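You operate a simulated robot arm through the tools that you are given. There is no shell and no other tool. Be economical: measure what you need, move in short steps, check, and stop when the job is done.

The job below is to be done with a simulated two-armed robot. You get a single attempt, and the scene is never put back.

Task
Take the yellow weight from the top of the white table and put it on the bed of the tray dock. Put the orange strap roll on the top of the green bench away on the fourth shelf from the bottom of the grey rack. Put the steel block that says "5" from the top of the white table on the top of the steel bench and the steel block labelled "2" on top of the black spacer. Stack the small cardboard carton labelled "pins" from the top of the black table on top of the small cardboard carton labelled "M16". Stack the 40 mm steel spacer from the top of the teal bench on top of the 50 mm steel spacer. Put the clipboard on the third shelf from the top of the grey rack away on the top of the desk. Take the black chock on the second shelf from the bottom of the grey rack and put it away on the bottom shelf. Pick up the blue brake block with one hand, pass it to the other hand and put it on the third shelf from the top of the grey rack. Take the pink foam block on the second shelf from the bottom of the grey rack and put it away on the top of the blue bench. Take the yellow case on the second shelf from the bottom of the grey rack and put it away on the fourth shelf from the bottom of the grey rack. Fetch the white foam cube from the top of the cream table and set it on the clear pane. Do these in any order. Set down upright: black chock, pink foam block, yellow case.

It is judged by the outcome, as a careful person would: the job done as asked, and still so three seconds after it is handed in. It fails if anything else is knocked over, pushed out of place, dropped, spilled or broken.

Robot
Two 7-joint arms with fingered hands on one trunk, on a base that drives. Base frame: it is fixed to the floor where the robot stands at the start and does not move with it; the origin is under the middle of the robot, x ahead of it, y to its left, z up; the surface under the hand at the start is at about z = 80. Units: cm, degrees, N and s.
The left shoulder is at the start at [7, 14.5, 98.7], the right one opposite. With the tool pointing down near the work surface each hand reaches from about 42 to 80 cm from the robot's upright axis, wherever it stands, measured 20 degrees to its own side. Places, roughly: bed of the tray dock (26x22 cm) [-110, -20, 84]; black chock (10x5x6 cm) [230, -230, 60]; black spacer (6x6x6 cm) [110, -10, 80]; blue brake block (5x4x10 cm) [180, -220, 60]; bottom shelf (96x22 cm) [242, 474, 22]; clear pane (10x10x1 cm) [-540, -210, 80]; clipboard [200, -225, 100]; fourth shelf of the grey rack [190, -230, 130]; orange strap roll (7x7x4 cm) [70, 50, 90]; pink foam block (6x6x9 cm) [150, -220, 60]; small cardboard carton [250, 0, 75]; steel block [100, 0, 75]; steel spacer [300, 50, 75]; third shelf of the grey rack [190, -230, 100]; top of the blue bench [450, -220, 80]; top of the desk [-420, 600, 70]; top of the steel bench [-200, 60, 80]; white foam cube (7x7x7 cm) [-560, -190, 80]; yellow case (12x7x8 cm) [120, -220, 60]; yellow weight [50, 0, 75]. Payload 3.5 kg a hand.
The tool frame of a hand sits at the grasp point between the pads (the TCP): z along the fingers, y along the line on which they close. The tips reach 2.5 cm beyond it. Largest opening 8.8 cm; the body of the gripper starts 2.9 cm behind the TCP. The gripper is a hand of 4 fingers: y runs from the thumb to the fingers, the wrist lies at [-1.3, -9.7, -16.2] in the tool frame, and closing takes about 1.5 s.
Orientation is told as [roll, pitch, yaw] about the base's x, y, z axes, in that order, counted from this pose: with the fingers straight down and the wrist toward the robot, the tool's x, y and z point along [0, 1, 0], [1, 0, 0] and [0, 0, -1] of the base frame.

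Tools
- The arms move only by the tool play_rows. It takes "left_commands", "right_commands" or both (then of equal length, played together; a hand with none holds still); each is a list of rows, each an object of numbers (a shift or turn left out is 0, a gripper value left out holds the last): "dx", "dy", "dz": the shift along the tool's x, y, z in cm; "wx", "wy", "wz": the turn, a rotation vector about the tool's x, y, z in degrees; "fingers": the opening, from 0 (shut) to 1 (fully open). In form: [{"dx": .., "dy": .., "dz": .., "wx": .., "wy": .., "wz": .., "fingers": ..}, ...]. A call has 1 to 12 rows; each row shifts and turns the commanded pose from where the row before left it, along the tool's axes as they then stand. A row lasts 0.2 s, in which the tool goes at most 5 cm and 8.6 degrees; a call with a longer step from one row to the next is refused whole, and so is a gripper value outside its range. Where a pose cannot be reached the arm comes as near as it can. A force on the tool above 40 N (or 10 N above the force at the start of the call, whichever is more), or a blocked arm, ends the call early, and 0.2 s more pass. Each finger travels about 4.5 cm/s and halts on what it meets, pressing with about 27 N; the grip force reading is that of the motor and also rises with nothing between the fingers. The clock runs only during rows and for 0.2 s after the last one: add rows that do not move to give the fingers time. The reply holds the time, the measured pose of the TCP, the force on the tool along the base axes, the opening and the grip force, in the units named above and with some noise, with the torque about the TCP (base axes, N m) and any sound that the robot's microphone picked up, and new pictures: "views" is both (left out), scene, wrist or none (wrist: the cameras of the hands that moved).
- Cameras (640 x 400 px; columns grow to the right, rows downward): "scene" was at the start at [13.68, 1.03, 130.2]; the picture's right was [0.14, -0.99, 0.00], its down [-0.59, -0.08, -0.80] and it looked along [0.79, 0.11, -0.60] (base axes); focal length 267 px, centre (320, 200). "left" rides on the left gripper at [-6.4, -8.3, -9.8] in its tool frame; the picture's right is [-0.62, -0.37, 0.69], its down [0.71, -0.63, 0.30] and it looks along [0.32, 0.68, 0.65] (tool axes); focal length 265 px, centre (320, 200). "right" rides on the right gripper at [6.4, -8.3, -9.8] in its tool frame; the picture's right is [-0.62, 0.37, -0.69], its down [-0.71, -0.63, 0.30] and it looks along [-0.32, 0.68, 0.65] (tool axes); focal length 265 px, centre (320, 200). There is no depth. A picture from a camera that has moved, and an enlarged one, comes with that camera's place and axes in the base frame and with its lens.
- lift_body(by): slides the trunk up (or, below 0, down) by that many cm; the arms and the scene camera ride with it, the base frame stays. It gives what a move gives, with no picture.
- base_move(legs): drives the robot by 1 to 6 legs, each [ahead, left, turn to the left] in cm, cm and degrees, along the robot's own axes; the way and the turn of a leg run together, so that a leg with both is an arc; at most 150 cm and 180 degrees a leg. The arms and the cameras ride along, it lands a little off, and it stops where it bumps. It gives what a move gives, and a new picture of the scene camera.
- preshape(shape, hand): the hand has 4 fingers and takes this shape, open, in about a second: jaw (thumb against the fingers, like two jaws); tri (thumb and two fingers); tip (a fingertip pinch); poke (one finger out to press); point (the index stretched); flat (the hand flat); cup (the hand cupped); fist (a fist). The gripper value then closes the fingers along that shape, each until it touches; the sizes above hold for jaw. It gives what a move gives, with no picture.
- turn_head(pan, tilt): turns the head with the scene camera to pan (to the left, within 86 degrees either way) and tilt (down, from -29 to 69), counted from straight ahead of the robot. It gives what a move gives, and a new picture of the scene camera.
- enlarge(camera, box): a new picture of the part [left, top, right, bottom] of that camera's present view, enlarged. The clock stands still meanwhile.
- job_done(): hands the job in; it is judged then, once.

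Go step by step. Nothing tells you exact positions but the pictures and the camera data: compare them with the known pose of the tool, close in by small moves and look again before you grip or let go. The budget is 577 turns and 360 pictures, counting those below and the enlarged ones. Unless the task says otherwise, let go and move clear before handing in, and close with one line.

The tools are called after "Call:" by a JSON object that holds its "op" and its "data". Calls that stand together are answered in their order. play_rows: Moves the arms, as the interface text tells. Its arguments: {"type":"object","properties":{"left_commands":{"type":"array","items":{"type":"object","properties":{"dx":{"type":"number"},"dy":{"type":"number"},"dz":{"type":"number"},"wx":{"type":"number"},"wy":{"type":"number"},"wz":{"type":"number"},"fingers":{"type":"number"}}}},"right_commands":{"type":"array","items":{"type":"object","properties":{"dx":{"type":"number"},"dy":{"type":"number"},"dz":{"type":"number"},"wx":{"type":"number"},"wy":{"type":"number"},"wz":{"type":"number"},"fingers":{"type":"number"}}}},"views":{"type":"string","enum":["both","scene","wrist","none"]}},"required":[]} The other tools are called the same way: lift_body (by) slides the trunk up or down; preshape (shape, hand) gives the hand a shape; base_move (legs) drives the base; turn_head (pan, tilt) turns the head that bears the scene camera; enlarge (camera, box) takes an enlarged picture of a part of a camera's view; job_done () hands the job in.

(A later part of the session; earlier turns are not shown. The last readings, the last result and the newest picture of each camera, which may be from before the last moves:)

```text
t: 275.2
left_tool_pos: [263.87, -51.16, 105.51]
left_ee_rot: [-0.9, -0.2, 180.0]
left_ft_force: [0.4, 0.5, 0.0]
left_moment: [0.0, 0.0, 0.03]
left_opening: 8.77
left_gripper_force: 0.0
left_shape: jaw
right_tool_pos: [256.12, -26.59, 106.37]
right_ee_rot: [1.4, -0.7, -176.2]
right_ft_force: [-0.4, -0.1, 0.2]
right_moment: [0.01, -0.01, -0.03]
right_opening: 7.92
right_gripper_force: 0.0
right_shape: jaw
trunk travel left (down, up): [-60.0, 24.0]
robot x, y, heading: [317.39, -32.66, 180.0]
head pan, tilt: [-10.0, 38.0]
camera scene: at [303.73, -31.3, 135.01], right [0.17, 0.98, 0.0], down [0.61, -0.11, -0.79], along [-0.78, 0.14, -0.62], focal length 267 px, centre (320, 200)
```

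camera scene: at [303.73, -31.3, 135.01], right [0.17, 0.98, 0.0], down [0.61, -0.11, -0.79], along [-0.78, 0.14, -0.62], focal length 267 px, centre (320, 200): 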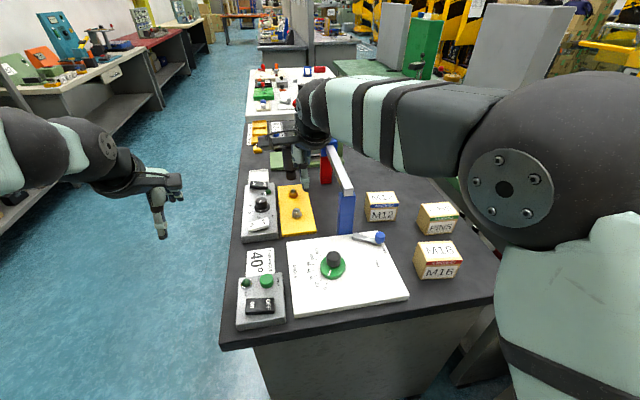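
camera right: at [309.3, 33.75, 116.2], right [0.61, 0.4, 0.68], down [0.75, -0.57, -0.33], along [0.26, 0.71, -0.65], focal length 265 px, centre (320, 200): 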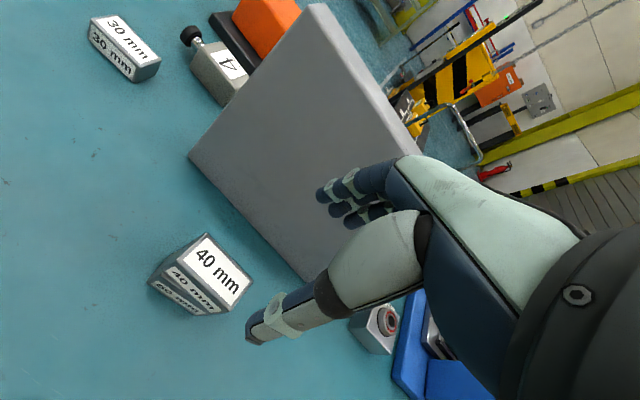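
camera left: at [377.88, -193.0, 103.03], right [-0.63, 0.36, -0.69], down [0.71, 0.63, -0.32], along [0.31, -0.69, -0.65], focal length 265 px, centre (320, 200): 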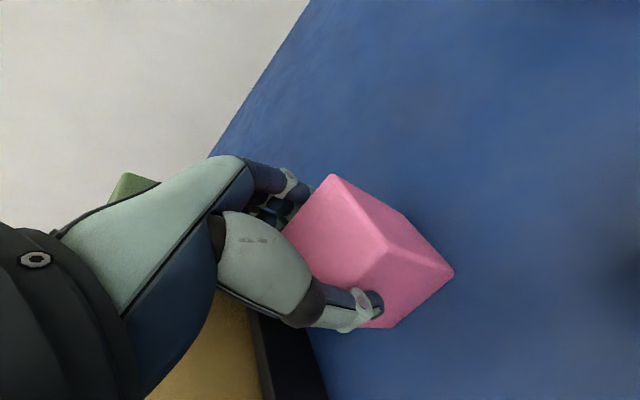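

I can see PINS, M16 and M12 at the table's corner. I'll shift 20 cm to the right for the right hand.

Call:
{"op": "base_move", "data": {"legs": [[0, -20, 0]]}}

Call:
{"op": "enlarge", "data": {"camera": "scene", "box": [260, 150, 500, 300]}}

```text
t: 276.8
left_tool_pos: [263.87, -31.06, 105.36]
left_ee_rot: [-1.0, 0.0, -179.7]
left_ft_force: [-0.2, -0.6, -0.7]
left_moment: [-0.03, -0.01, 0.01]
left_opening: 8.78
left_gripper_force: 0.1
left_shape: jaw
right_tool_pos: [256.03, -6.66, 106.26]
right_ee_rot: [1.5, -0.9, -176.0]
right_ft_force: [0.7, -0.1, 0.7]
right_moment: [0.0, 0.05, -0.01]
right_opening: 7.9
right_gripper_force: 0.0
right_shape: jaw
trunk travel left (down, up): [-60.0, 24.0]
robot x, y, heading: [317.16, -12.02, -179.8]
head pan, tilt: [-10.0, 38.0]
camera scene: at [303.7, -11.11, 135.01], right [0.17, 0.99, 0.0], down [0.61, -0.1, -0.79], along [-0.78, 0.13, -0.62], focal length 267 px, centre (320, 200)
```

scene: 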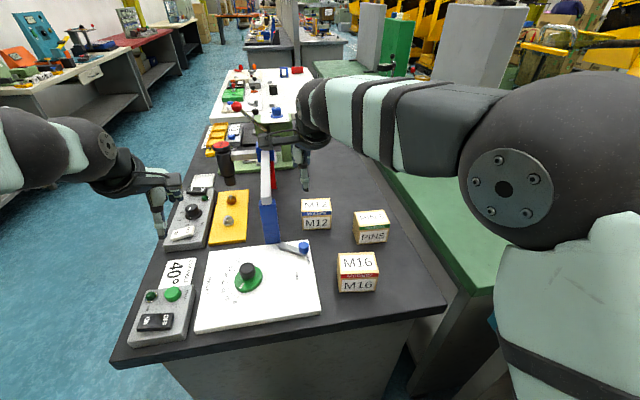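

```text
2.67 times, centred on (380, 225) of scene
camera zoom: at [303.7, -11.11, 135.01], right [0.17, 0.99, 0.0], down [0.61, -0.1, -0.79], along [-0.78, 0.13, -0.62], focal length 712 px, centre (160, 133)
```

zoom: 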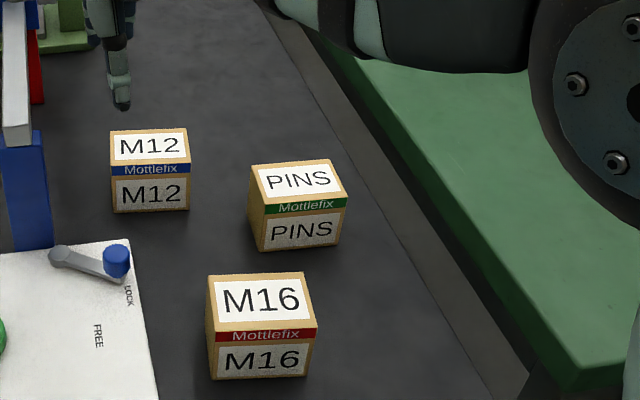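

M16 is centred near [266.9, 3.7] with its top at z≈86.4, and PINS near [253, 11.6]. I'll move the right hand above PINS.

Call:
{"op": "play_rows", "data": {"right_commands": [{"wz": 2, "dx": -3.5, "fingers": 1}, {"wz": 2, "dx": -4}, {"dx": -4}, {"dx": -4, "dy": 1.5}, {"dx": -2.8, "dy": 1.5}, {"dz": 4}, {"dz": 3}, {}]}}

```text
t: 278.6
left_tool_pos: [263.92, -31.0, 105.49]
left_ee_rot: [-1.0, 0.0, -179.8]
left_ft_force: [0.0, 0.3, -0.3]
left_moment: [-0.02, 0.04, 0.01]
left_opening: 8.77
left_gripper_force: 0.1
left_shape: jaw
right_tool_pos: [252.54, 11.4, 99.13]
right_ee_rot: [1.4, -0.6, -180.0]
right_ft_force: [0.6, -0.9, 0.4]
right_moment: [-0.01, 0.04, 0.02]
right_opening: 8.76
right_gripper_force: 0.1
right_shape: jaw
trunk travel left (down, up): [-60.0, 24.0]
robot x, y, heading: [317.31, -12.49, -179.9]
head pan, tilt: [-10.0, 38.0]
camera scene: at [303.76, -11.06, 135.01], right [0.17, 0.99, 0.0], down [0.61, -0.1, -0.79], along [-0.78, 0.13, -0.62], focal length 267 px, centre (320, 200)
camera right: at [260.99, 5.36, 108.99], right [-0.36, 0.64, 0.68], down [0.63, 0.71, -0.33], along [-0.69, 0.31, -0.65], focal length 265 px, centre (320, 200)
```

scene: 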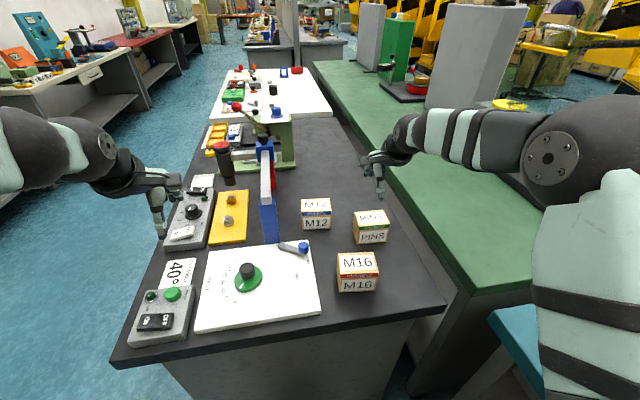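
right: 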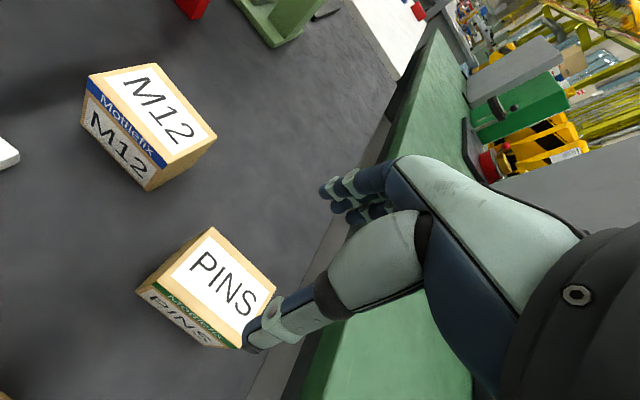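

Call:
{"op": "play_rows", "data": {"right_commands": [{"dx": -0.4, "dy": -0.3, "dz": 3}, {"dz": 4}, {"dz": 3}, {"dz": 1.5}, {}], "views": "wrist"}}

```text
t: 279.8
left_tool_pos: [263.75, -31.0, 105.37]
left_ee_rot: [-1.0, 0.0, -179.8]
left_ft_force: [0.4, 0.1, -0.4]
left_moment: [-0.03, 0.03, -0.01]
left_opening: 8.78
left_gripper_force: 0.1
left_shape: jaw
right_tool_pos: [252.96, 11.54, 87.4]
right_ee_rot: [1.4, -0.6, -180.0]
right_ft_force: [-0.5, 0.6, -1.2]
right_moment: [0.0, 0.02, 0.02]
right_opening: 8.75
right_gripper_force: 0.1
right_shape: jaw
trunk travel left (down, up): [-60.0, 24.0]
robot x, y, heading: [316.89, -12.53, -179.6]
head pan, tilt: [-10.0, 38.0]
camera right: at [261.42, 5.45, 97.25], right [-0.36, 0.64, 0.68], down [0.63, 0.71, -0.33], along [-0.69, 0.31, -0.65], focal length 265 px, centre (320, 200)
```

right: 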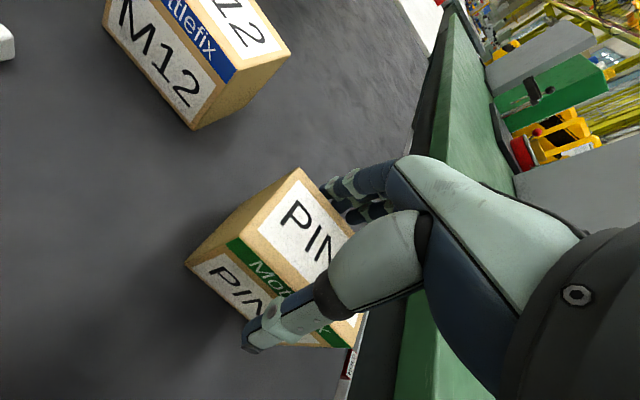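

Call:
{"op": "play_rows", "data": {"right_commands": [{"dz": 0.7}, {"fingers": 0.4}, {}, {}, {}, {}, {}, {"dz": -2}, {"dz": -3}, {"dz": -3}, {}]}}

```text
t: 282.2
left_tool_pos: [263.76, -30.98, 105.36]
left_ee_rot: [-0.9, 0.1, -179.8]
left_ft_force: [0.1, 0.0, 0.0]
left_moment: [0.01, -0.01, 0.01]
left_opening: 8.79
left_gripper_force: 0.0
left_shape: jaw
right_tool_pos: [252.69, 11.72, 94.49]
right_ee_rot: [1.3, -0.6, -180.0]
right_ft_force: [0.1, -0.1, -4.7]
right_moment: [-0.04, -0.02, -0.03]
right_opening: 5.37
right_gripper_force: 26.4
right_shape: jaw
trunk travel left (down, up): [-60.0, 24.0]
robot x, y, heading: [317.22, -12.53, -179.6]
head pan, tilt: [-10.0, 38.0]
camera scene: at [303.57, -11.01, 134.99], right [0.17, 0.99, 0.0], down [0.61, -0.1, -0.79], along [-0.78, 0.13, -0.62], focal length 267 px, centre (320, 200)
camera right: at [261.17, 5.63, 104.42], right [-0.36, 0.64, 0.68], down [0.63, 0.71, -0.33], along [-0.69, 0.31, -0.65], focal length 265 px, centre (320, 200)
```

scene: 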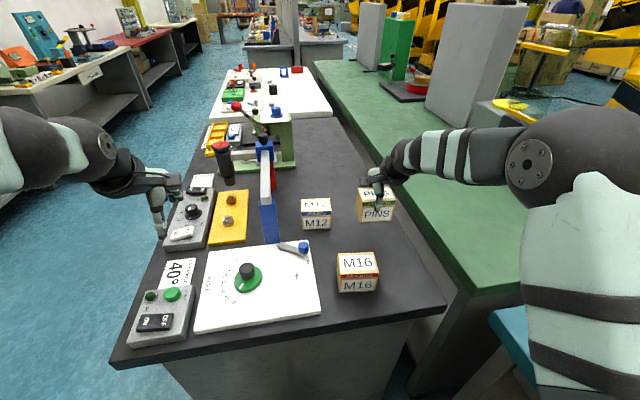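
right: 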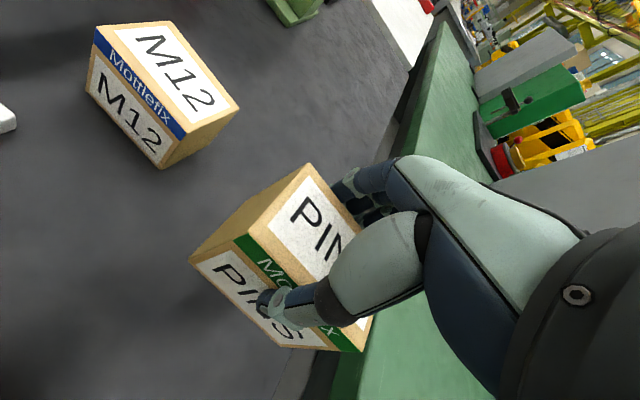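

PINS is held. I'll lift a bit more and move over M16.

Call:
{"op": "play_rows", "data": {"right_commands": [{"dz": -3.5}, {"dy": -4, "dx": 2}, {"dy": -4, "dx": 2}, {"dy": -4, "dx": 2}, {"dy": -2.2, "dx": 2}, {"wz": 3}, {}]}}

Call:
{"op": "enlarge", "data": {"camera": "scene", "box": [260, 180, 460, 310]}}

```text
t: 283.8
left_tool_pos: [263.93, -31.0, 105.28]
left_ee_rot: [-0.8, -0.2, -179.8]
left_ft_force: [-0.3, -0.1, 0.4]
left_moment: [0.01, 0.02, -0.01]
left_opening: 8.75
left_gripper_force: 0.0
left_shape: jaw
right_tool_pos: [267.08, 4.11, 98.15]
right_ee_rot: [1.5, -0.6, 177.1]
right_ft_force: [-0.6, 0.5, -4.6]
right_moment: [-0.03, 0.0, -0.01]
right_opening: 5.39
right_gripper_force: 26.9
right_shape: jaw
trunk travel left (down, up): [-60.0, 24.0]
robot x, y, heading: [317.5, -12.18, -179.8]
head pan, tilt: [-10.0, 38.0]
camera scene: at [303.67, -11.02, 135.0], right [0.17, 0.99, 0.0], down [0.61, -0.1, -0.79], along [-0.78, 0.13, -0.62], focal length 267 px, centre (320, 200)
camera right: at [275.27, -2.43, 108.04], right [-0.33, 0.66, 0.68], down [0.66, 0.67, -0.33], along [-0.67, 0.34, -0.65], focal length 265 px, centre (320, 200)
```

scene: 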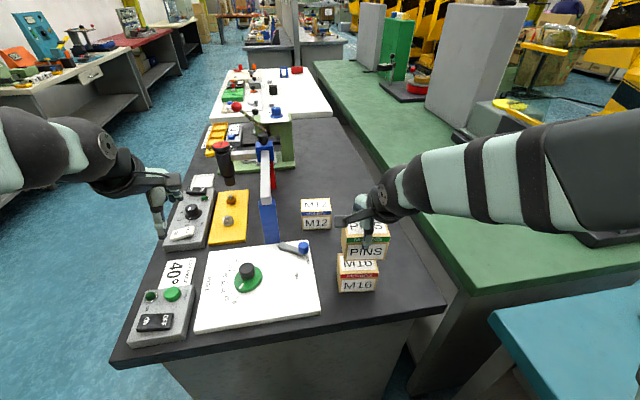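
right: 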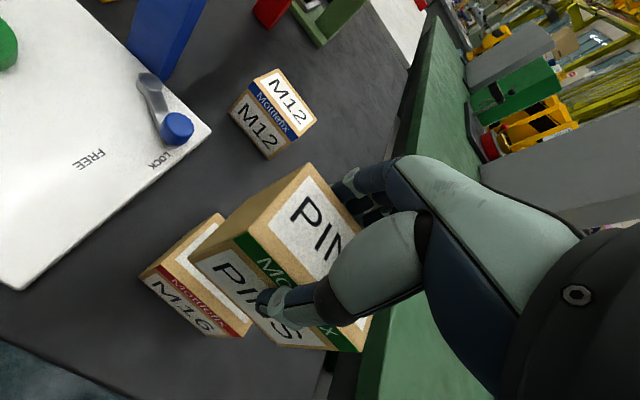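

```text
3.08 times, centred on (360, 245) of scene
camera zoom: at [303.67, -11.02, 135.0], right [0.17, 0.99, 0.0], down [0.61, -0.1, -0.79], along [-0.78, 0.13, -0.62], focal length 822 px, centre (197, 62)
```

zoom: 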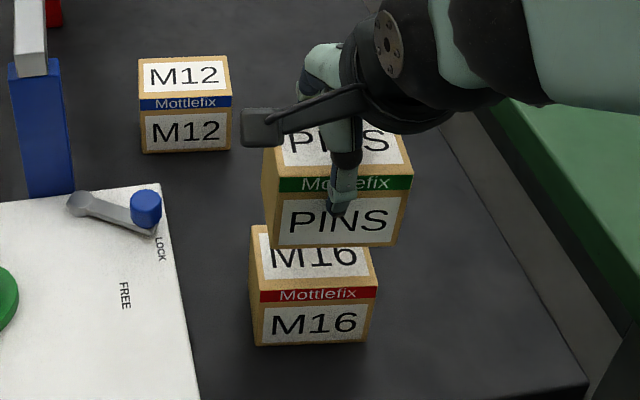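

Call:
{"op": "play_rows", "data": {"right_commands": [{"dx": 0.7, "dy": 0.4, "dz": 1.5}, {"dz": 1.5}, {"dz": 0.8}, {"dz": 0.5}, {}], "views": "none"}}

```text
t: 285.0
left_tool_pos: [263.83, -30.99, 105.44]
left_ee_rot: [-0.9, 0.1, -179.8]
left_ft_force: [0.1, -0.9, -0.1]
left_moment: [0.02, -0.02, 0.03]
left_opening: 8.76
left_gripper_force: 0.1
left_shape: jaw
right_tool_pos: [266.61, 3.08, 93.76]
right_ee_rot: [1.5, -0.5, 177.0]
right_ft_force: [-0.5, 0.8, -4.6]
right_moment: [-0.04, -0.01, 0.02]
right_opening: 5.4
right_gripper_force: 26.8
right_shape: jaw
trunk travel left (down, up): [-60.0, 24.0]
robot x, y, heading: [317.05, -11.91, -179.8]
head pan, tilt: [-10.0, 38.0]
```

Call:
{"op": "play_rows", "data": {"right_commands": [{"dz": 0.4}, {"dz": 0.3}, {}], "views": "scene"}}

Call:
{"op": "enlarge", "data": {"camera": "scene", "box": [260, 180, 460, 310]}}

```text
t: 285.8
left_tool_pos: [264.0, -31.03, 105.39]
left_ee_rot: [-1.0, -0.2, -179.8]
left_ft_force: [0.3, 0.3, 0.6]
left_moment: [0.02, -0.04, -0.03]
left_opening: 8.78
left_gripper_force: 0.1
left_shape: jaw
right_tool_pos: [266.58, 3.03, 93.55]
right_ee_rot: [1.5, -0.9, 177.0]
right_ft_force: [-0.2, 0.0, 10.1]
right_moment: [0.05, -0.01, 0.0]
right_opening: 5.4
right_gripper_force: 26.8
right_shape: jaw
trunk travel left (down, up): [-60.0, 24.0]
robot x, y, heading: [317.03, -12.26, -179.7]
head pan, tilt: [-10.0, 38.0]
camera scene: at [303.85, -11.09, 135.04], right [0.17, 0.99, 0.0], down [0.61, -0.1, -0.79], along [-0.78, 0.13, -0.61], focal length 267 px, centre (320, 200)
```

scene: 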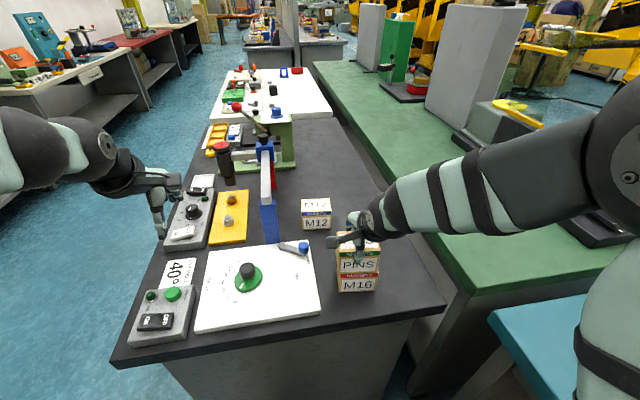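

```text
3.08 times, centred on (360, 245) of scene
camera zoom: at [303.85, -11.09, 135.04], right [0.17, 0.99, 0.0], down [0.61, -0.1, -0.79], along [-0.78, 0.13, -0.61], focal length 822 px, centre (197, 62)
```

zoom: 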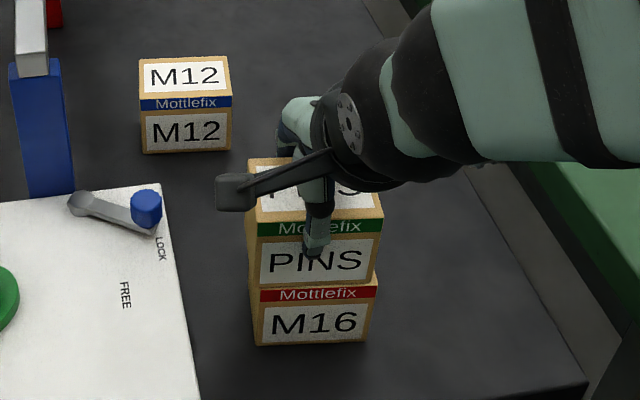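

Nicely aligned and in contact. I'll release and rise.

Call:
{"op": "play_rows", "data": {"right_commands": [{"dz": -0.2}, {"fingers": 0.75}, {}, {"fingers": 0.95}, {}, {}, {"dz": -2}, {"dz": -3}, {"dz": -4}, {"dz": -3}, {}]}}

```text
t: 288.2
left_tool_pos: [263.78, -31.01, 105.48]
left_ee_rot: [-1.0, -0.1, -179.7]
left_ft_force: [0.0, 0.5, -0.2]
left_moment: [0.03, 0.02, -0.05]
left_opening: 8.75
left_gripper_force: 0.1
left_shape: jaw
right_tool_pos: [266.8, 3.29, 105.49]
right_ee_rot: [1.4, -0.6, 177.0]
right_ft_force: [0.7, -0.6, -0.7]
right_moment: [0.0, -0.02, -0.02]
right_opening: 8.3
right_gripper_force: 0.0
right_shape: jaw
trunk travel left (down, up): [-60.0, 24.0]
robot x, y, heading: [316.99, -11.86, -179.6]
head pan, tilt: [-10.0, 38.0]
camera scene: at [303.7, -11.17, 135.01], right [0.17, 0.99, 0.0], down [0.61, -0.1, -0.79], along [-0.78, 0.13, -0.62], focal length 267 px, centre (320, 200)
camera right: at [275.0, -3.17, 115.45], right [-0.33, 0.65, 0.68], down [0.66, 0.67, -0.33], along [-0.67, 0.34, -0.65], focal length 265 px, centre (320, 200)
```

scene: 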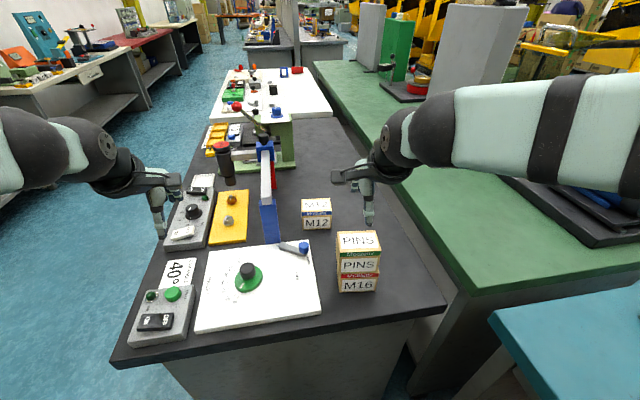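
right: 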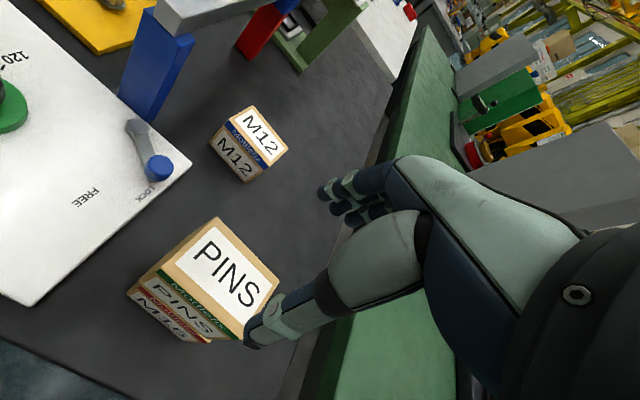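

PINS is stacked on M16. Next the steel blocks on the white table: I'll leave the passage and drive down the aisle to the table's side.

Call:
{"op": "base_move", "data": {"legs": [[0, 93, 0], [120, 0, 0], [88, 0, 0], [0, 0, -90]]}}

Call:
{"op": "turn_head", "data": {"pan": 0, "tilt": 35}}

```text
t: 306.9
left_tool_pos: [87.88, -54.46, 105.54]
left_ee_rot: [-1.0, -0.1, 92.0]
left_ft_force: [0.3, 0.2, 0.0]
left_moment: [0.0, 0.01, 0.01]
left_opening: 8.78
left_gripper_force: 0.1
left_shape: jaw
right_tool_pos: [122.45, -56.22, 105.53]
right_ee_rot: [1.5, -0.7, 89.0]
right_ft_force: [0.3, -0.1, -0.8]
right_moment: [-0.01, -0.01, 0.01]
right_opening: 8.35
right_gripper_force: 0.0
right_shape: jaw
trunk travel left (down, up): [-60.0, 24.0]
robot x, y, heading: [107.76, -107.0, 91.9]
head pan, tilt: [-10.0, 38.0]
camera scene: at [109.28, -93.66, 135.01], right [0.99, -0.14, 0.0], down [-0.08, -0.61, -0.79], along [0.11, 0.78, -0.62], focal length 267 px, centre (320, 200)
```

scene: 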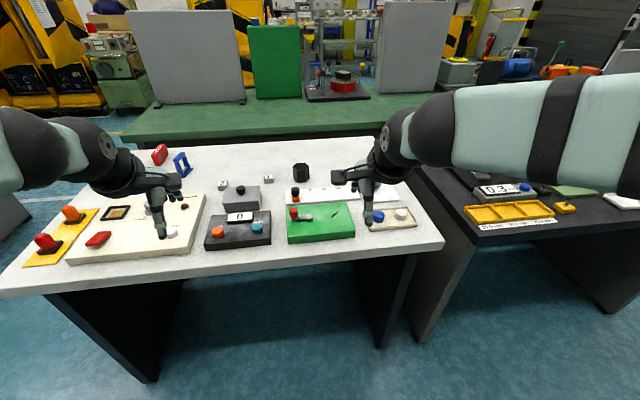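

```text
t: 307.6
left_tool_pos: [87.84, -54.29, 105.43]
left_ee_rot: [-1.0, -0.1, 92.1]
left_ft_force: [0.6, -0.5, 0.1]
left_moment: [-0.01, -0.01, 0.0]
left_opening: 8.78
left_gripper_force: 0.1
left_shape: jaw
right_tool_pos: [122.41, -56.31, 105.53]
right_ee_rot: [1.4, -0.6, 88.9]
right_ft_force: [0.0, 0.3, 0.0]
right_moment: [-0.01, -0.01, 0.01]
right_opening: 8.32
right_gripper_force: 0.1
right_shape: jaw
trunk travel left (down, up): [-60.0, 24.0]
robot x, y, heading: [108.51, -106.94, 91.9]
head pan, tilt: [0.0, 35.0]
camera scene: at [107.78, -93.41, 135.46], right [1.0, 0.04, 0.0], down [0.02, -0.57, -0.82], along [-0.03, 0.82, -0.57], focal length 267 px, centre (320, 200)
```

scene: 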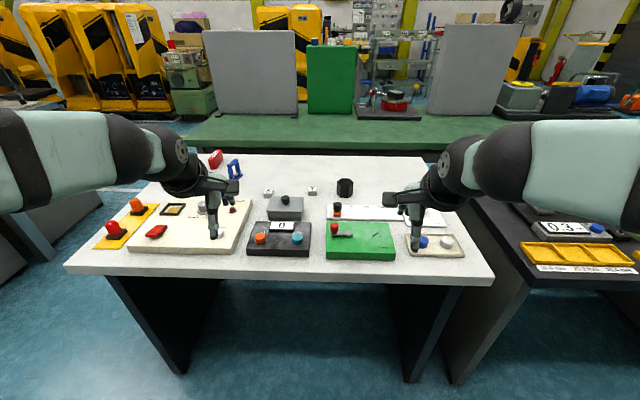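

Call:
{"op": "base_move", "data": {"legs": [[21, 0, -1.9]]}}

Call:
{"op": "turn_head", "data": {"pan": -8, "tilt": 38}}

Call:
{"op": "enlarge", "data": {"camera": "scene", "box": [200, 100, 440, 250]}}

```text
t: 309.3
left_tool_pos: [89.01, -32.19, 105.44]
left_ee_rot: [-1.0, -0.1, 90.3]
left_ft_force: [-0.6, 0.2, 0.6]
left_moment: [-0.04, -0.03, 0.0]
left_opening: 8.76
left_gripper_force: 0.0
left_shape: jaw
right_tool_pos: [123.48, -35.19, 105.51]
right_ee_rot: [1.5, -0.7, 87.2]
right_ft_force: [-0.1, -0.3, 0.5]
right_moment: [0.01, -0.01, 0.0]
right_opening: 8.33
right_gripper_force: 0.0
right_shape: jaw
trunk travel left (down, up): [-60.0, 24.0]
robot x, y, heading: [107.81, -85.68, 90.3]
head pan, tilt: [0.0, 35.0]
camera scene: at [107.76, -71.86, 135.47], right [1.0, 0.0, 0.0], down [0.0, -0.57, -0.82], along [0.0, 0.82, -0.57], focal length 267 px, centre (320, 200)
```

scene: 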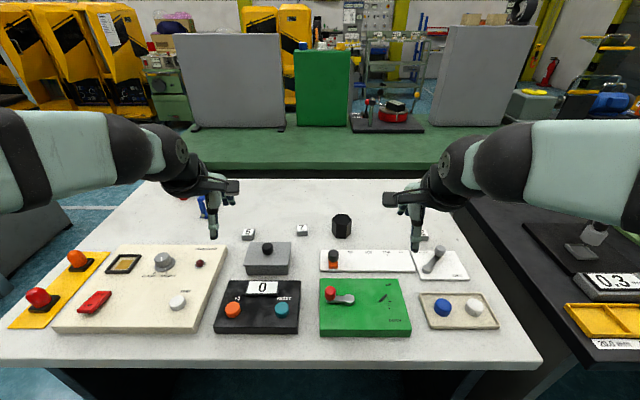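

```text
t: 309.9
left_tool_pos: [89.04, -32.11, 105.47]
left_ee_rot: [-1.0, -0.1, 90.3]
left_ft_force: [0.2, -0.6, -1.1]
left_moment: [0.01, 0.01, 0.01]
left_opening: 8.76
left_gripper_force: 0.1
left_shape: jaw
right_tool_pos: [123.62, -35.01, 105.52]
right_ee_rot: [1.4, -0.7, 87.1]
right_ft_force: [0.1, -0.1, 0.5]
right_moment: [0.0, 0.0, 0.0]
right_opening: 8.33
right_gripper_force: 0.1
right_shape: jaw
trunk travel left (down, up): [-60.0, 24.0]
robot x, y, heading: [107.98, -85.53, 90.3]
head pan, tilt: [-8.0, 38.0]
camera scene: at [108.96, -72.0, 135.0], right [0.99, -0.13, 0.0], down [-0.08, -0.61, -0.79], along [0.11, 0.78, -0.62], focal length 267 px, centre (320, 200)
```

scene: 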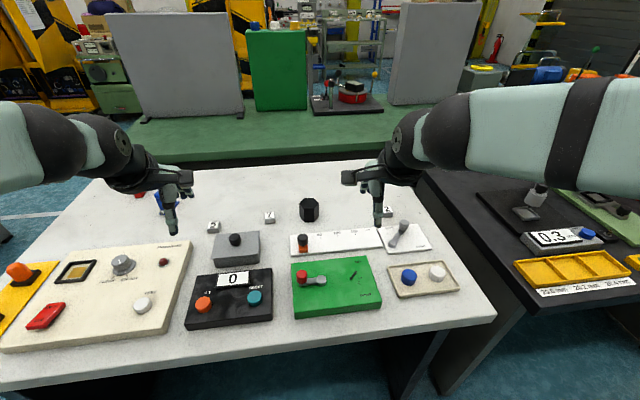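

```text
2.67 times, centred on (320, 175) of scene
camera zoom: at [108.96, -72.0, 135.0], right [0.99, -0.13, 0.0], down [-0.08, -0.61, -0.79], along [0.11, 0.78, -0.62], focal length 712 px, centre (320, 267)
```

zoom: 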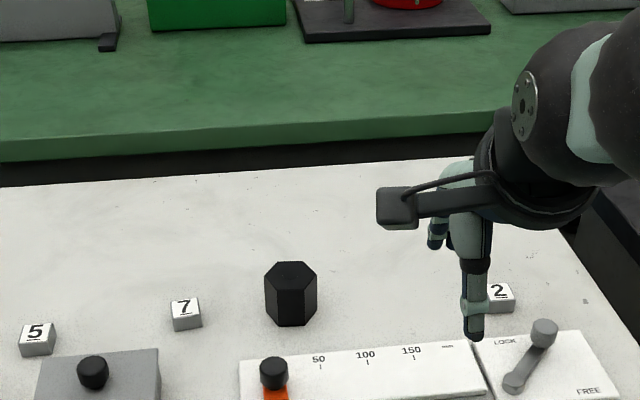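

Block 2 is near [138, -12.8], the black hexagonal spacer near [114.5, -10.2], and block 5 near [86.6, -12.3]. I'll shift right and bring the right hand over block 2 with a narrower opening.

Call:
{"op": "base_move", "data": {"legs": [[3, -12, 0]]}}

Call:
{"op": "play_rows", "data": {"right_commands": [{"fingers": 0.6, "dy": 4, "wz": -3}, {"dy": 4, "dz": 2}, {"dy": 4, "dz": 2}, {"dy": 4, "dz": 2}, {"dy": 2, "dx": -1.5, "dz": 2}, {}]}}

```text
t: 311.2
left_tool_pos: [100.74, -29.27, 105.41]
left_ee_rot: [-1.0, -0.2, 90.4]
left_ft_force: [0.2, 0.3, -0.1]
left_moment: [0.01, -0.03, 0.01]
left_opening: 8.76
left_gripper_force: 0.2
left_shape: jaw
right_tool_pos: [135.12, -32.2, 105.46]
right_ee_rot: [1.3, -0.7, 87.2]
right_ft_force: [0.5, -0.1, -1.2]
right_moment: [-0.04, -0.01, -0.02]
right_opening: 8.33
right_gripper_force: 0.1
right_shape: jaw
trunk travel left (down, up): [-60.0, 24.0]
robot x, y, heading: [119.56, -82.75, 90.0]
head pan, tilt: [-8.0, 38.0]
camera scene: at [120.7, -69.12, 135.01], right [0.99, -0.13, 0.0], down [-0.08, -0.61, -0.79], along [0.11, 0.78, -0.62], focal length 267 px, centre (320, 200)
```

scene: 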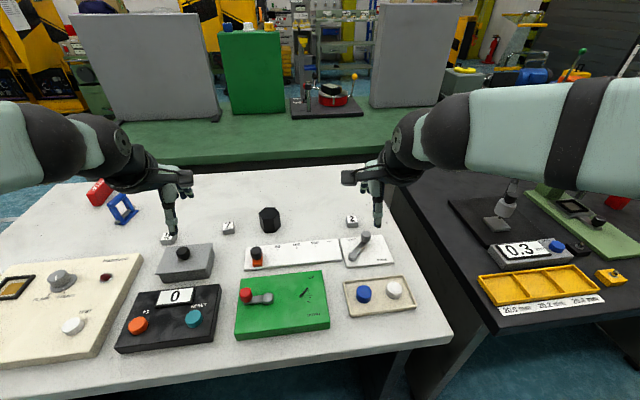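

```text
t: 312.6
left_tool_pos: [100.81, -29.32, 105.46]
left_ee_rot: [-1.1, -0.1, 90.4]
left_ft_force: [-0.6, -0.7, 0.7]
left_moment: [0.01, -0.01, 0.02]
left_opening: 8.76
left_gripper_force: 0.0
left_shape: jaw
right_tool_pos: [136.59, -13.83, 97.69]
right_ee_rot: [1.4, -0.6, 90.3]
right_ft_force: [0.0, -0.3, 0.0]
right_moment: [-0.03, -0.01, 0.01]
right_opening: 5.33
right_gripper_force: 0.0
right_shape: jaw
trunk travel left (down, up): [-60.0, 24.0]
robot x, y, heading: [119.99, -82.42, 90.4]
head pan, tilt: [-8.0, 38.0]
camera scene: at [120.74, -69.17, 135.01], right [0.99, -0.13, 0.0], down [-0.08, -0.61, -0.79], along [0.11, 0.78, -0.62], focal length 267 px, centre (320, 200)
camera right: at [130.46, -22.12, 107.66], right [0.63, 0.36, 0.68], down [0.71, -0.62, -0.33], along [0.31, 0.69, -0.65], focal length 265 px, centre (320, 200)
```

scene: 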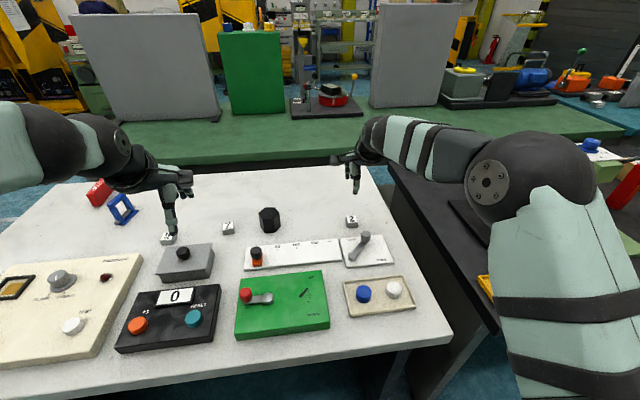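
right: 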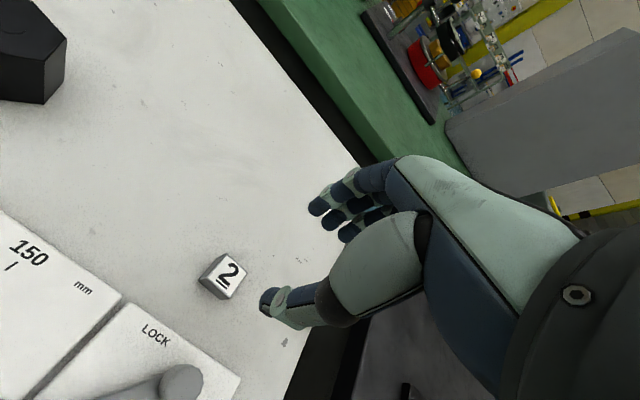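

Call:
{"op": "enlarge", "data": {"camera": "right", "box": [160, 220, 320, 320]}}

Call:
{"op": "enlarge", "data": {"camera": "scene", "box": [240, 180, 400, 280]}}

```text
4.00 times, centred on (240, 270) of right
camera zoom: at [130.46, -22.12, 107.66], right [0.63, 0.36, 0.68], down [0.71, -0.62, -0.33], along [0.31, 0.69, -0.65], focal length 1062 px, centre (640, -80)
```

zoom: 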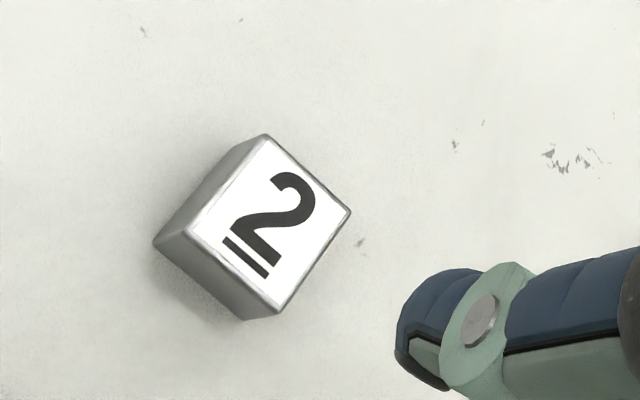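

```text
4.00 times, centred on (320, 230) of scene
camera zoom: at [120.74, -69.17, 135.01], right [0.99, -0.13, 0.0], down [-0.08, -0.61, -0.79], along [0.11, 0.78, -0.62], focal length 1068 px, centre (320, 80)
```

zoom: 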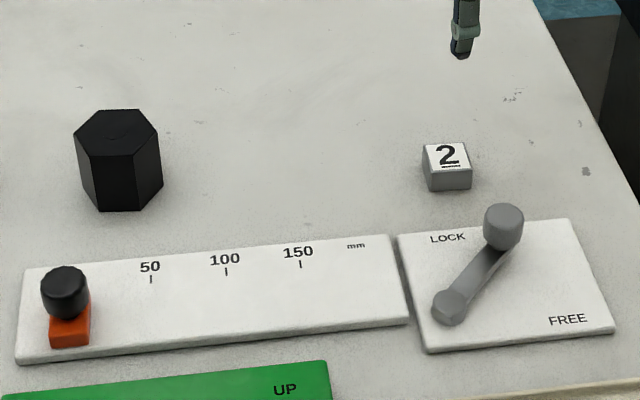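

Call:
{"op": "play_rows", "data": {"right_commands": [{"dx": -1.4, "dy": 1.6, "dz": 3}, {"dz": 4}, {"dz": 4}, {"dz": 2}, {}], "views": "wrist"}}

```text
t: 313.8
left_tool_pos: [100.75, -29.32, 105.43]
left_ee_rot: [-0.9, -0.1, 90.4]
left_ft_force: [-0.5, 0.3, -0.2]
left_moment: [-0.01, 0.02, 0.01]
left_opening: 8.77
left_gripper_force: 0.1
left_shape: jaw
right_tool_pos: [137.78, -12.28, 84.71]
right_ee_rot: [1.4, -0.9, 90.1]
right_ft_force: [0.7, 0.1, 0.7]
right_moment: [0.0, -0.02, 0.0]
right_opening: 5.33
right_gripper_force: 0.0
right_shape: jaw
trunk travel left (down, up): [-60.0, 24.0]
robot x, y, heading: [119.69, -82.65, 90.4]
head pan, tilt: [-8.0, 38.0]
camera right: at [131.59, -20.74, 94.59], right [0.64, 0.36, 0.68], down [0.71, -0.62, -0.33], along [0.31, 0.69, -0.65], focal length 265 px, centre (320, 200)
```

right: 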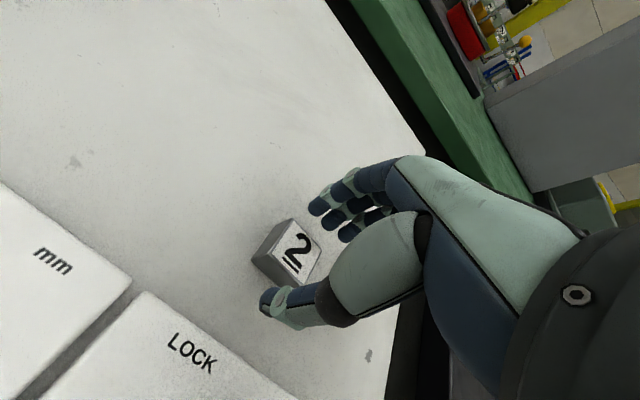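

Call:
{"op": "play_rows", "data": {"right_commands": [{"dz": 1}, {"dz": 0.8}, {}, {"fingers": 0.1}, {}, {}, {}, {}, {}], "views": "wrist"}}

```text
t: 315.8
left_tool_pos: [100.87, -29.33, 105.5]
left_ee_rot: [-1.1, -0.1, 90.4]
left_ft_force: [0.3, -0.1, 0.1]
left_moment: [-0.01, 0.02, -0.02]
left_opening: 8.77
left_gripper_force: 0.0
left_shape: jaw
right_tool_pos: [137.82, -12.29, 82.87]
right_ee_rot: [1.4, -0.7, 90.2]
right_ft_force: [-0.1, 0.3, -0.5]
right_moment: [0.01, 0.02, 0.0]
right_opening: 2.67
right_gripper_force: 27.4
right_shape: jaw
trunk travel left (down, up): [-60.0, 24.0]
robot x, y, heading: [120.2, -82.75, 90.1]
head pan, tilt: [-8.0, 38.0]
camera right: at [131.61, -20.67, 92.71], right [0.64, 0.36, 0.68], down [0.71, -0.62, -0.33], along [0.31, 0.69, -0.65], focal length 265 px, centre (320, 200)
```

right: 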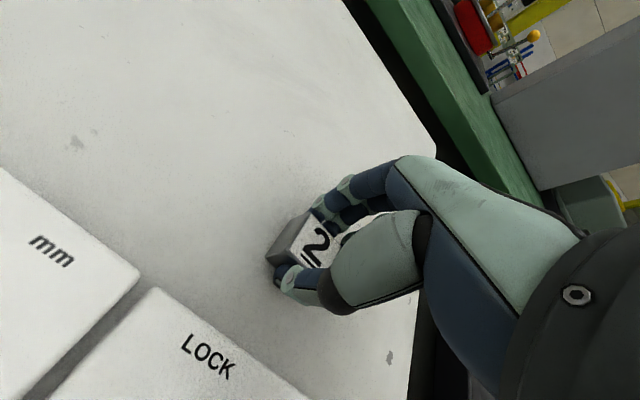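

Gripped. I'll lift, shift the base left, and look at the spacer.

Call:
{"op": "play_rows", "data": {"right_commands": [{"dz": -2}, {"dz": -4}, {"dz": -4}, {"dz": -4}, {}], "views": "none"}}

Call:
{"op": "base_move", "data": {"legs": [[0, 15, 0]]}}

Call:
{"op": "play_rows", "data": {"right_commands": [{"dx": 3}, {"dx": 2}, {}]}}

Call:
{"op": "enlarge", "data": {"camera": "scene", "box": [260, 150, 420, 250]}}

```text
t: 317.0
left_tool_pos: [100.91, -29.22, 105.36]
left_ee_rot: [-1.1, -0.1, 90.4]
left_ft_force: [-0.2, -0.4, 0.1]
left_moment: [-0.02, 0.0, 0.01]
left_opening: 8.76
left_gripper_force: 0.1
left_shape: jaw
right_tool_pos: [137.66, -12.51, 96.87]
right_ee_rot: [1.4, -0.5, 90.2]
right_ft_force: [0.3, 0.7, -1.6]
right_moment: [-0.01, 0.0, -0.03]
right_opening: 2.68
right_gripper_force: 27.2
right_shape: jaw
trunk travel left (down, up): [-60.0, 24.0]
robot x, y, heading: [119.4, -82.4, 90.2]
head pan, tilt: [-8.0, 38.0]
```

```text
t: 318.4
left_tool_pos: [85.77, -29.26, 105.42]
left_ee_rot: [-0.9, -0.1, 90.4]
left_ft_force: [0.3, 0.6, -0.6]
left_moment: [0.05, -0.01, -0.01]
left_opening: 8.77
left_gripper_force: 0.1
left_shape: jaw
right_tool_pos: [122.58, -12.63, 96.88]
right_ee_rot: [1.5, -0.7, 90.2]
right_ft_force: [-0.1, 0.5, -1.4]
right_moment: [0.0, -0.01, 0.0]
right_opening: 2.67
right_gripper_force: 27.5
right_shape: jaw
trunk travel left (down, up): [-60.0, 24.0]
robot x, y, heading: [104.57, -82.7, 90.1]
head pan, tilt: [-8.0, 38.0]
camera scene: at [105.77, -69.15, 135.0], right [0.99, -0.13, 0.0], down [-0.08, -0.61, -0.79], along [0.1, 0.78, -0.62], focal length 267 px, centre (320, 200)
```

scene: 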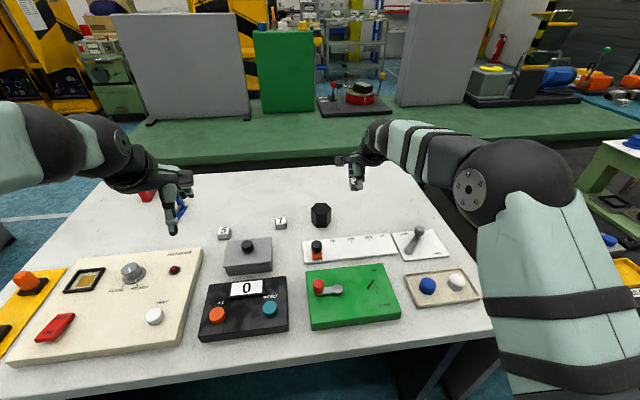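

```text
t: 319.2
left_tool_pos: [85.76, -29.31, 105.37]
left_ee_rot: [-0.9, -0.1, 90.5]
left_ft_force: [0.3, 0.7, -0.1]
left_moment: [0.03, -0.05, 0.02]
left_opening: 8.78
left_gripper_force: 0.0
left_shape: jaw
right_tool_pos: [117.71, -12.78, 96.78]
right_ee_rot: [1.4, -0.6, 90.2]
right_ft_force: [-0.3, 0.3, -1.7]
right_moment: [0.01, -0.02, 0.0]
right_opening: 2.7
right_gripper_force: 27.1
right_shape: jaw
trunk travel left (down, up): [-60.0, 24.0]
robot x, y, heading: [104.41, -82.51, 90.7]
head pan, tilt: [-8.0, 38.0]
camera scene: at [105.72, -69.16, 135.0], right [0.99, -0.13, 0.0], down [-0.08, -0.61, -0.79], along [0.1, 0.78, -0.62], focal length 267 px, centre (320, 200)
camera right: at [111.55, -21.11, 106.75], right [0.64, 0.36, 0.68], down [0.71, -0.62, -0.33], along [0.31, 0.69, -0.65], focal length 265 px, centre (320, 200)
```

scene: 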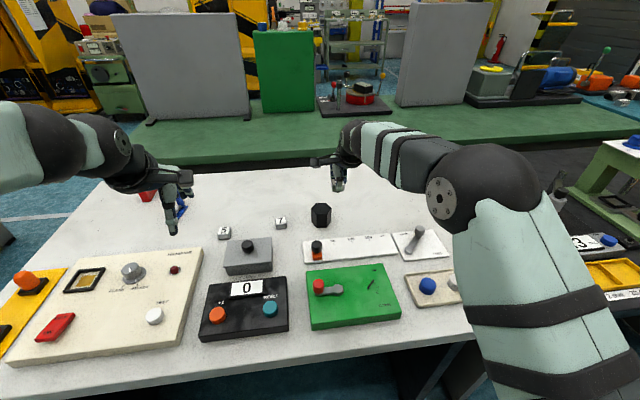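
right: 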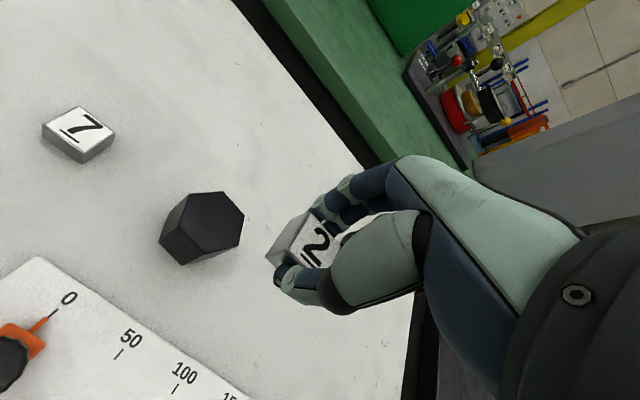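

```text
4.00 times, centred on (340, 200) of scene
camera zoom: at [105.72, -69.16, 135.0], right [0.99, -0.13, 0.0], down [-0.08, -0.61, -0.79], along [0.1, 0.78, -0.62], focal length 1068 px, centre (240, 200)
```

zoom: 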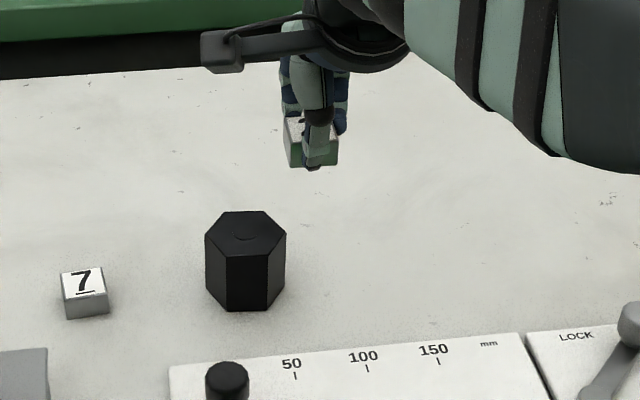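

Call:
{"op": "play_rows", "data": {"right_commands": [{"dx": 2, "dy": 1.2}, {"dx": 2, "dy": 1.1}, {"dz": 3}, {"dz": 2}, {}], "views": "wrist"}}

Call:
{"op": "enlarge", "data": {"camera": "scene", "box": [260, 150, 420, 250]}}

```text
t: 320.4
left_tool_pos: [85.76, -29.27, 105.55]
left_ee_rot: [-1.0, -0.2, 90.4]
left_ft_force: [0.2, 0.2, -0.3]
left_moment: [0.01, 0.0, 0.01]
left_opening: 8.77
left_gripper_force: 0.1
left_shape: jaw
right_tool_pos: [113.62, -10.5, 92.02]
right_ee_rot: [1.4, -0.7, 90.2]
right_ft_force: [0.0, -0.6, -2.0]
right_moment: [0.01, 0.0, -0.01]
right_opening: 2.68
right_gripper_force: 26.7
right_shape: jaw
trunk travel left (down, up): [-60.0, 24.0]
robot x, y, heading: [104.43, -82.62, 90.5]
head pan, tilt: [-8.0, 38.0]
camera right: at [107.56, -18.86, 101.92], right [0.64, 0.36, 0.68], down [0.71, -0.62, -0.33], along [0.31, 0.69, -0.65], focal length 265 px, centre (320, 200)
```

right: 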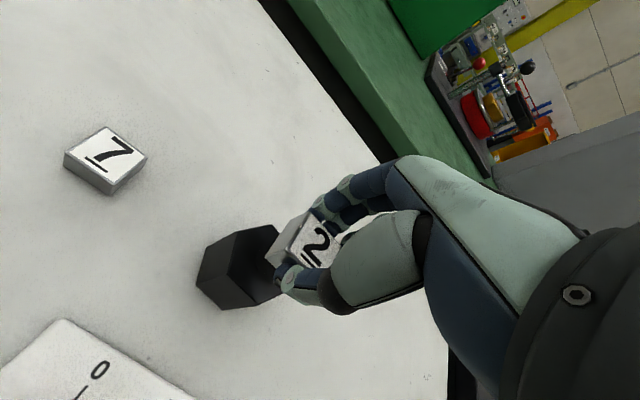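

```text
4.00 times, centred on (340, 200) of scene
camera zoom: at [105.66, -69.2, 135.01], right [0.99, -0.13, 0.0], down [-0.08, -0.61, -0.79], along [0.1, 0.78, -0.62], focal length 1068 px, centre (240, 200)
```

zoom: 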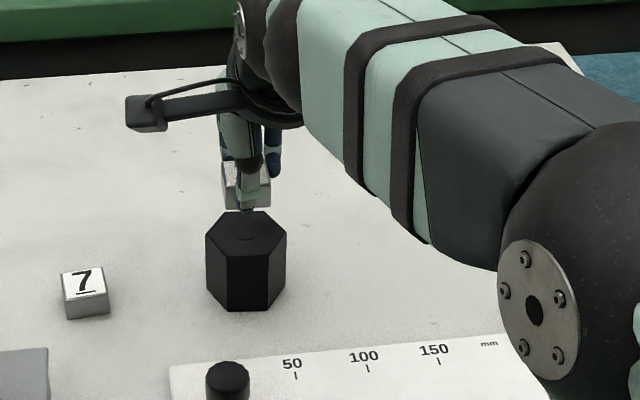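

Alignment checks out. I'll lower onto the spacer.

Call:
{"op": "play_rows", "data": {"right_commands": [{"dz": 1.2}, {"dz": 0.8}, {"dz": 0.5}, {"dz": 0.3}, {}], "views": "none"}}

```text
t: 321.6
left_tool_pos: [85.73, -29.39, 105.37]
left_ee_rot: [-1.1, -0.1, 90.4]
left_ft_force: [0.4, 0.5, -0.5]
left_moment: [-0.01, 0.0, 0.01]
left_opening: 8.76
left_gripper_force: 0.1
left_shape: jaw
right_tool_pos: [113.41, -10.19, 89.16]
right_ee_rot: [1.4, -0.7, 90.3]
right_ft_force: [-0.2, -0.1, -2.1]
right_moment: [0.03, 0.04, -0.01]
right_opening: 2.67
right_gripper_force: 27.1
right_shape: jaw
trunk travel left (down, up): [-60.0, 24.0]
robot x, y, heading: [104.75, -82.82, 90.4]
head pan, tilt: [-8.0, 38.0]
```

Call:
{"op": "play_rows", "data": {"right_commands": [{"dz": 0.3, "dx": -0.2, "dy": -0.2}, {"dz": 0.3}, {"dz": 0.2}, {}], "views": "wrist"}}

Call:
{"op": "enlarge", "data": {"camera": "scene", "box": [260, 150, 420, 250]}}

```text
t: 322.6
left_tool_pos: [85.71, -29.31, 105.47]
left_ee_rot: [-1.0, -0.1, 90.4]
left_ft_force: [0.2, -0.4, 0.2]
left_moment: [0.01, 0.02, 0.02]
left_opening: 8.76
left_gripper_force: 0.1
left_shape: jaw
right_tool_pos: [113.5, -10.63, 88.44]
right_ee_rot: [1.4, -0.7, 90.3]
right_ft_force: [0.0, -0.2, -0.2]
right_moment: [0.0, 0.04, 0.02]
right_opening: 2.67
right_gripper_force: 27.3
right_shape: jaw
trunk travel left (down, up): [-60.0, 24.0]
robot x, y, heading: [104.67, -82.65, 90.3]
head pan, tilt: [-8.0, 38.0]
camera right: at [107.42, -18.97, 98.35], right [0.64, 0.36, 0.68], down [0.71, -0.62, -0.33], along [0.31, 0.69, -0.65], focal length 265 px, centre (320, 200)
```

right: 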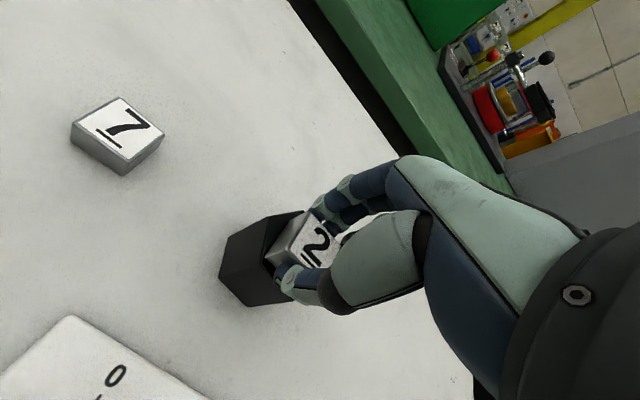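

```text
4.00 times, centred on (340, 200) of scene
camera zoom: at [105.66, -69.16, 135.0], right [0.99, -0.13, 0.0], down [-0.08, -0.61, -0.79], along [0.1, 0.78, -0.62], focal length 1068 px, centre (240, 200)
```

zoom: 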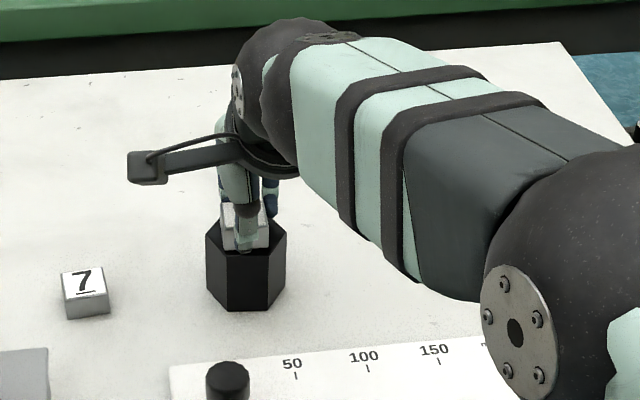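

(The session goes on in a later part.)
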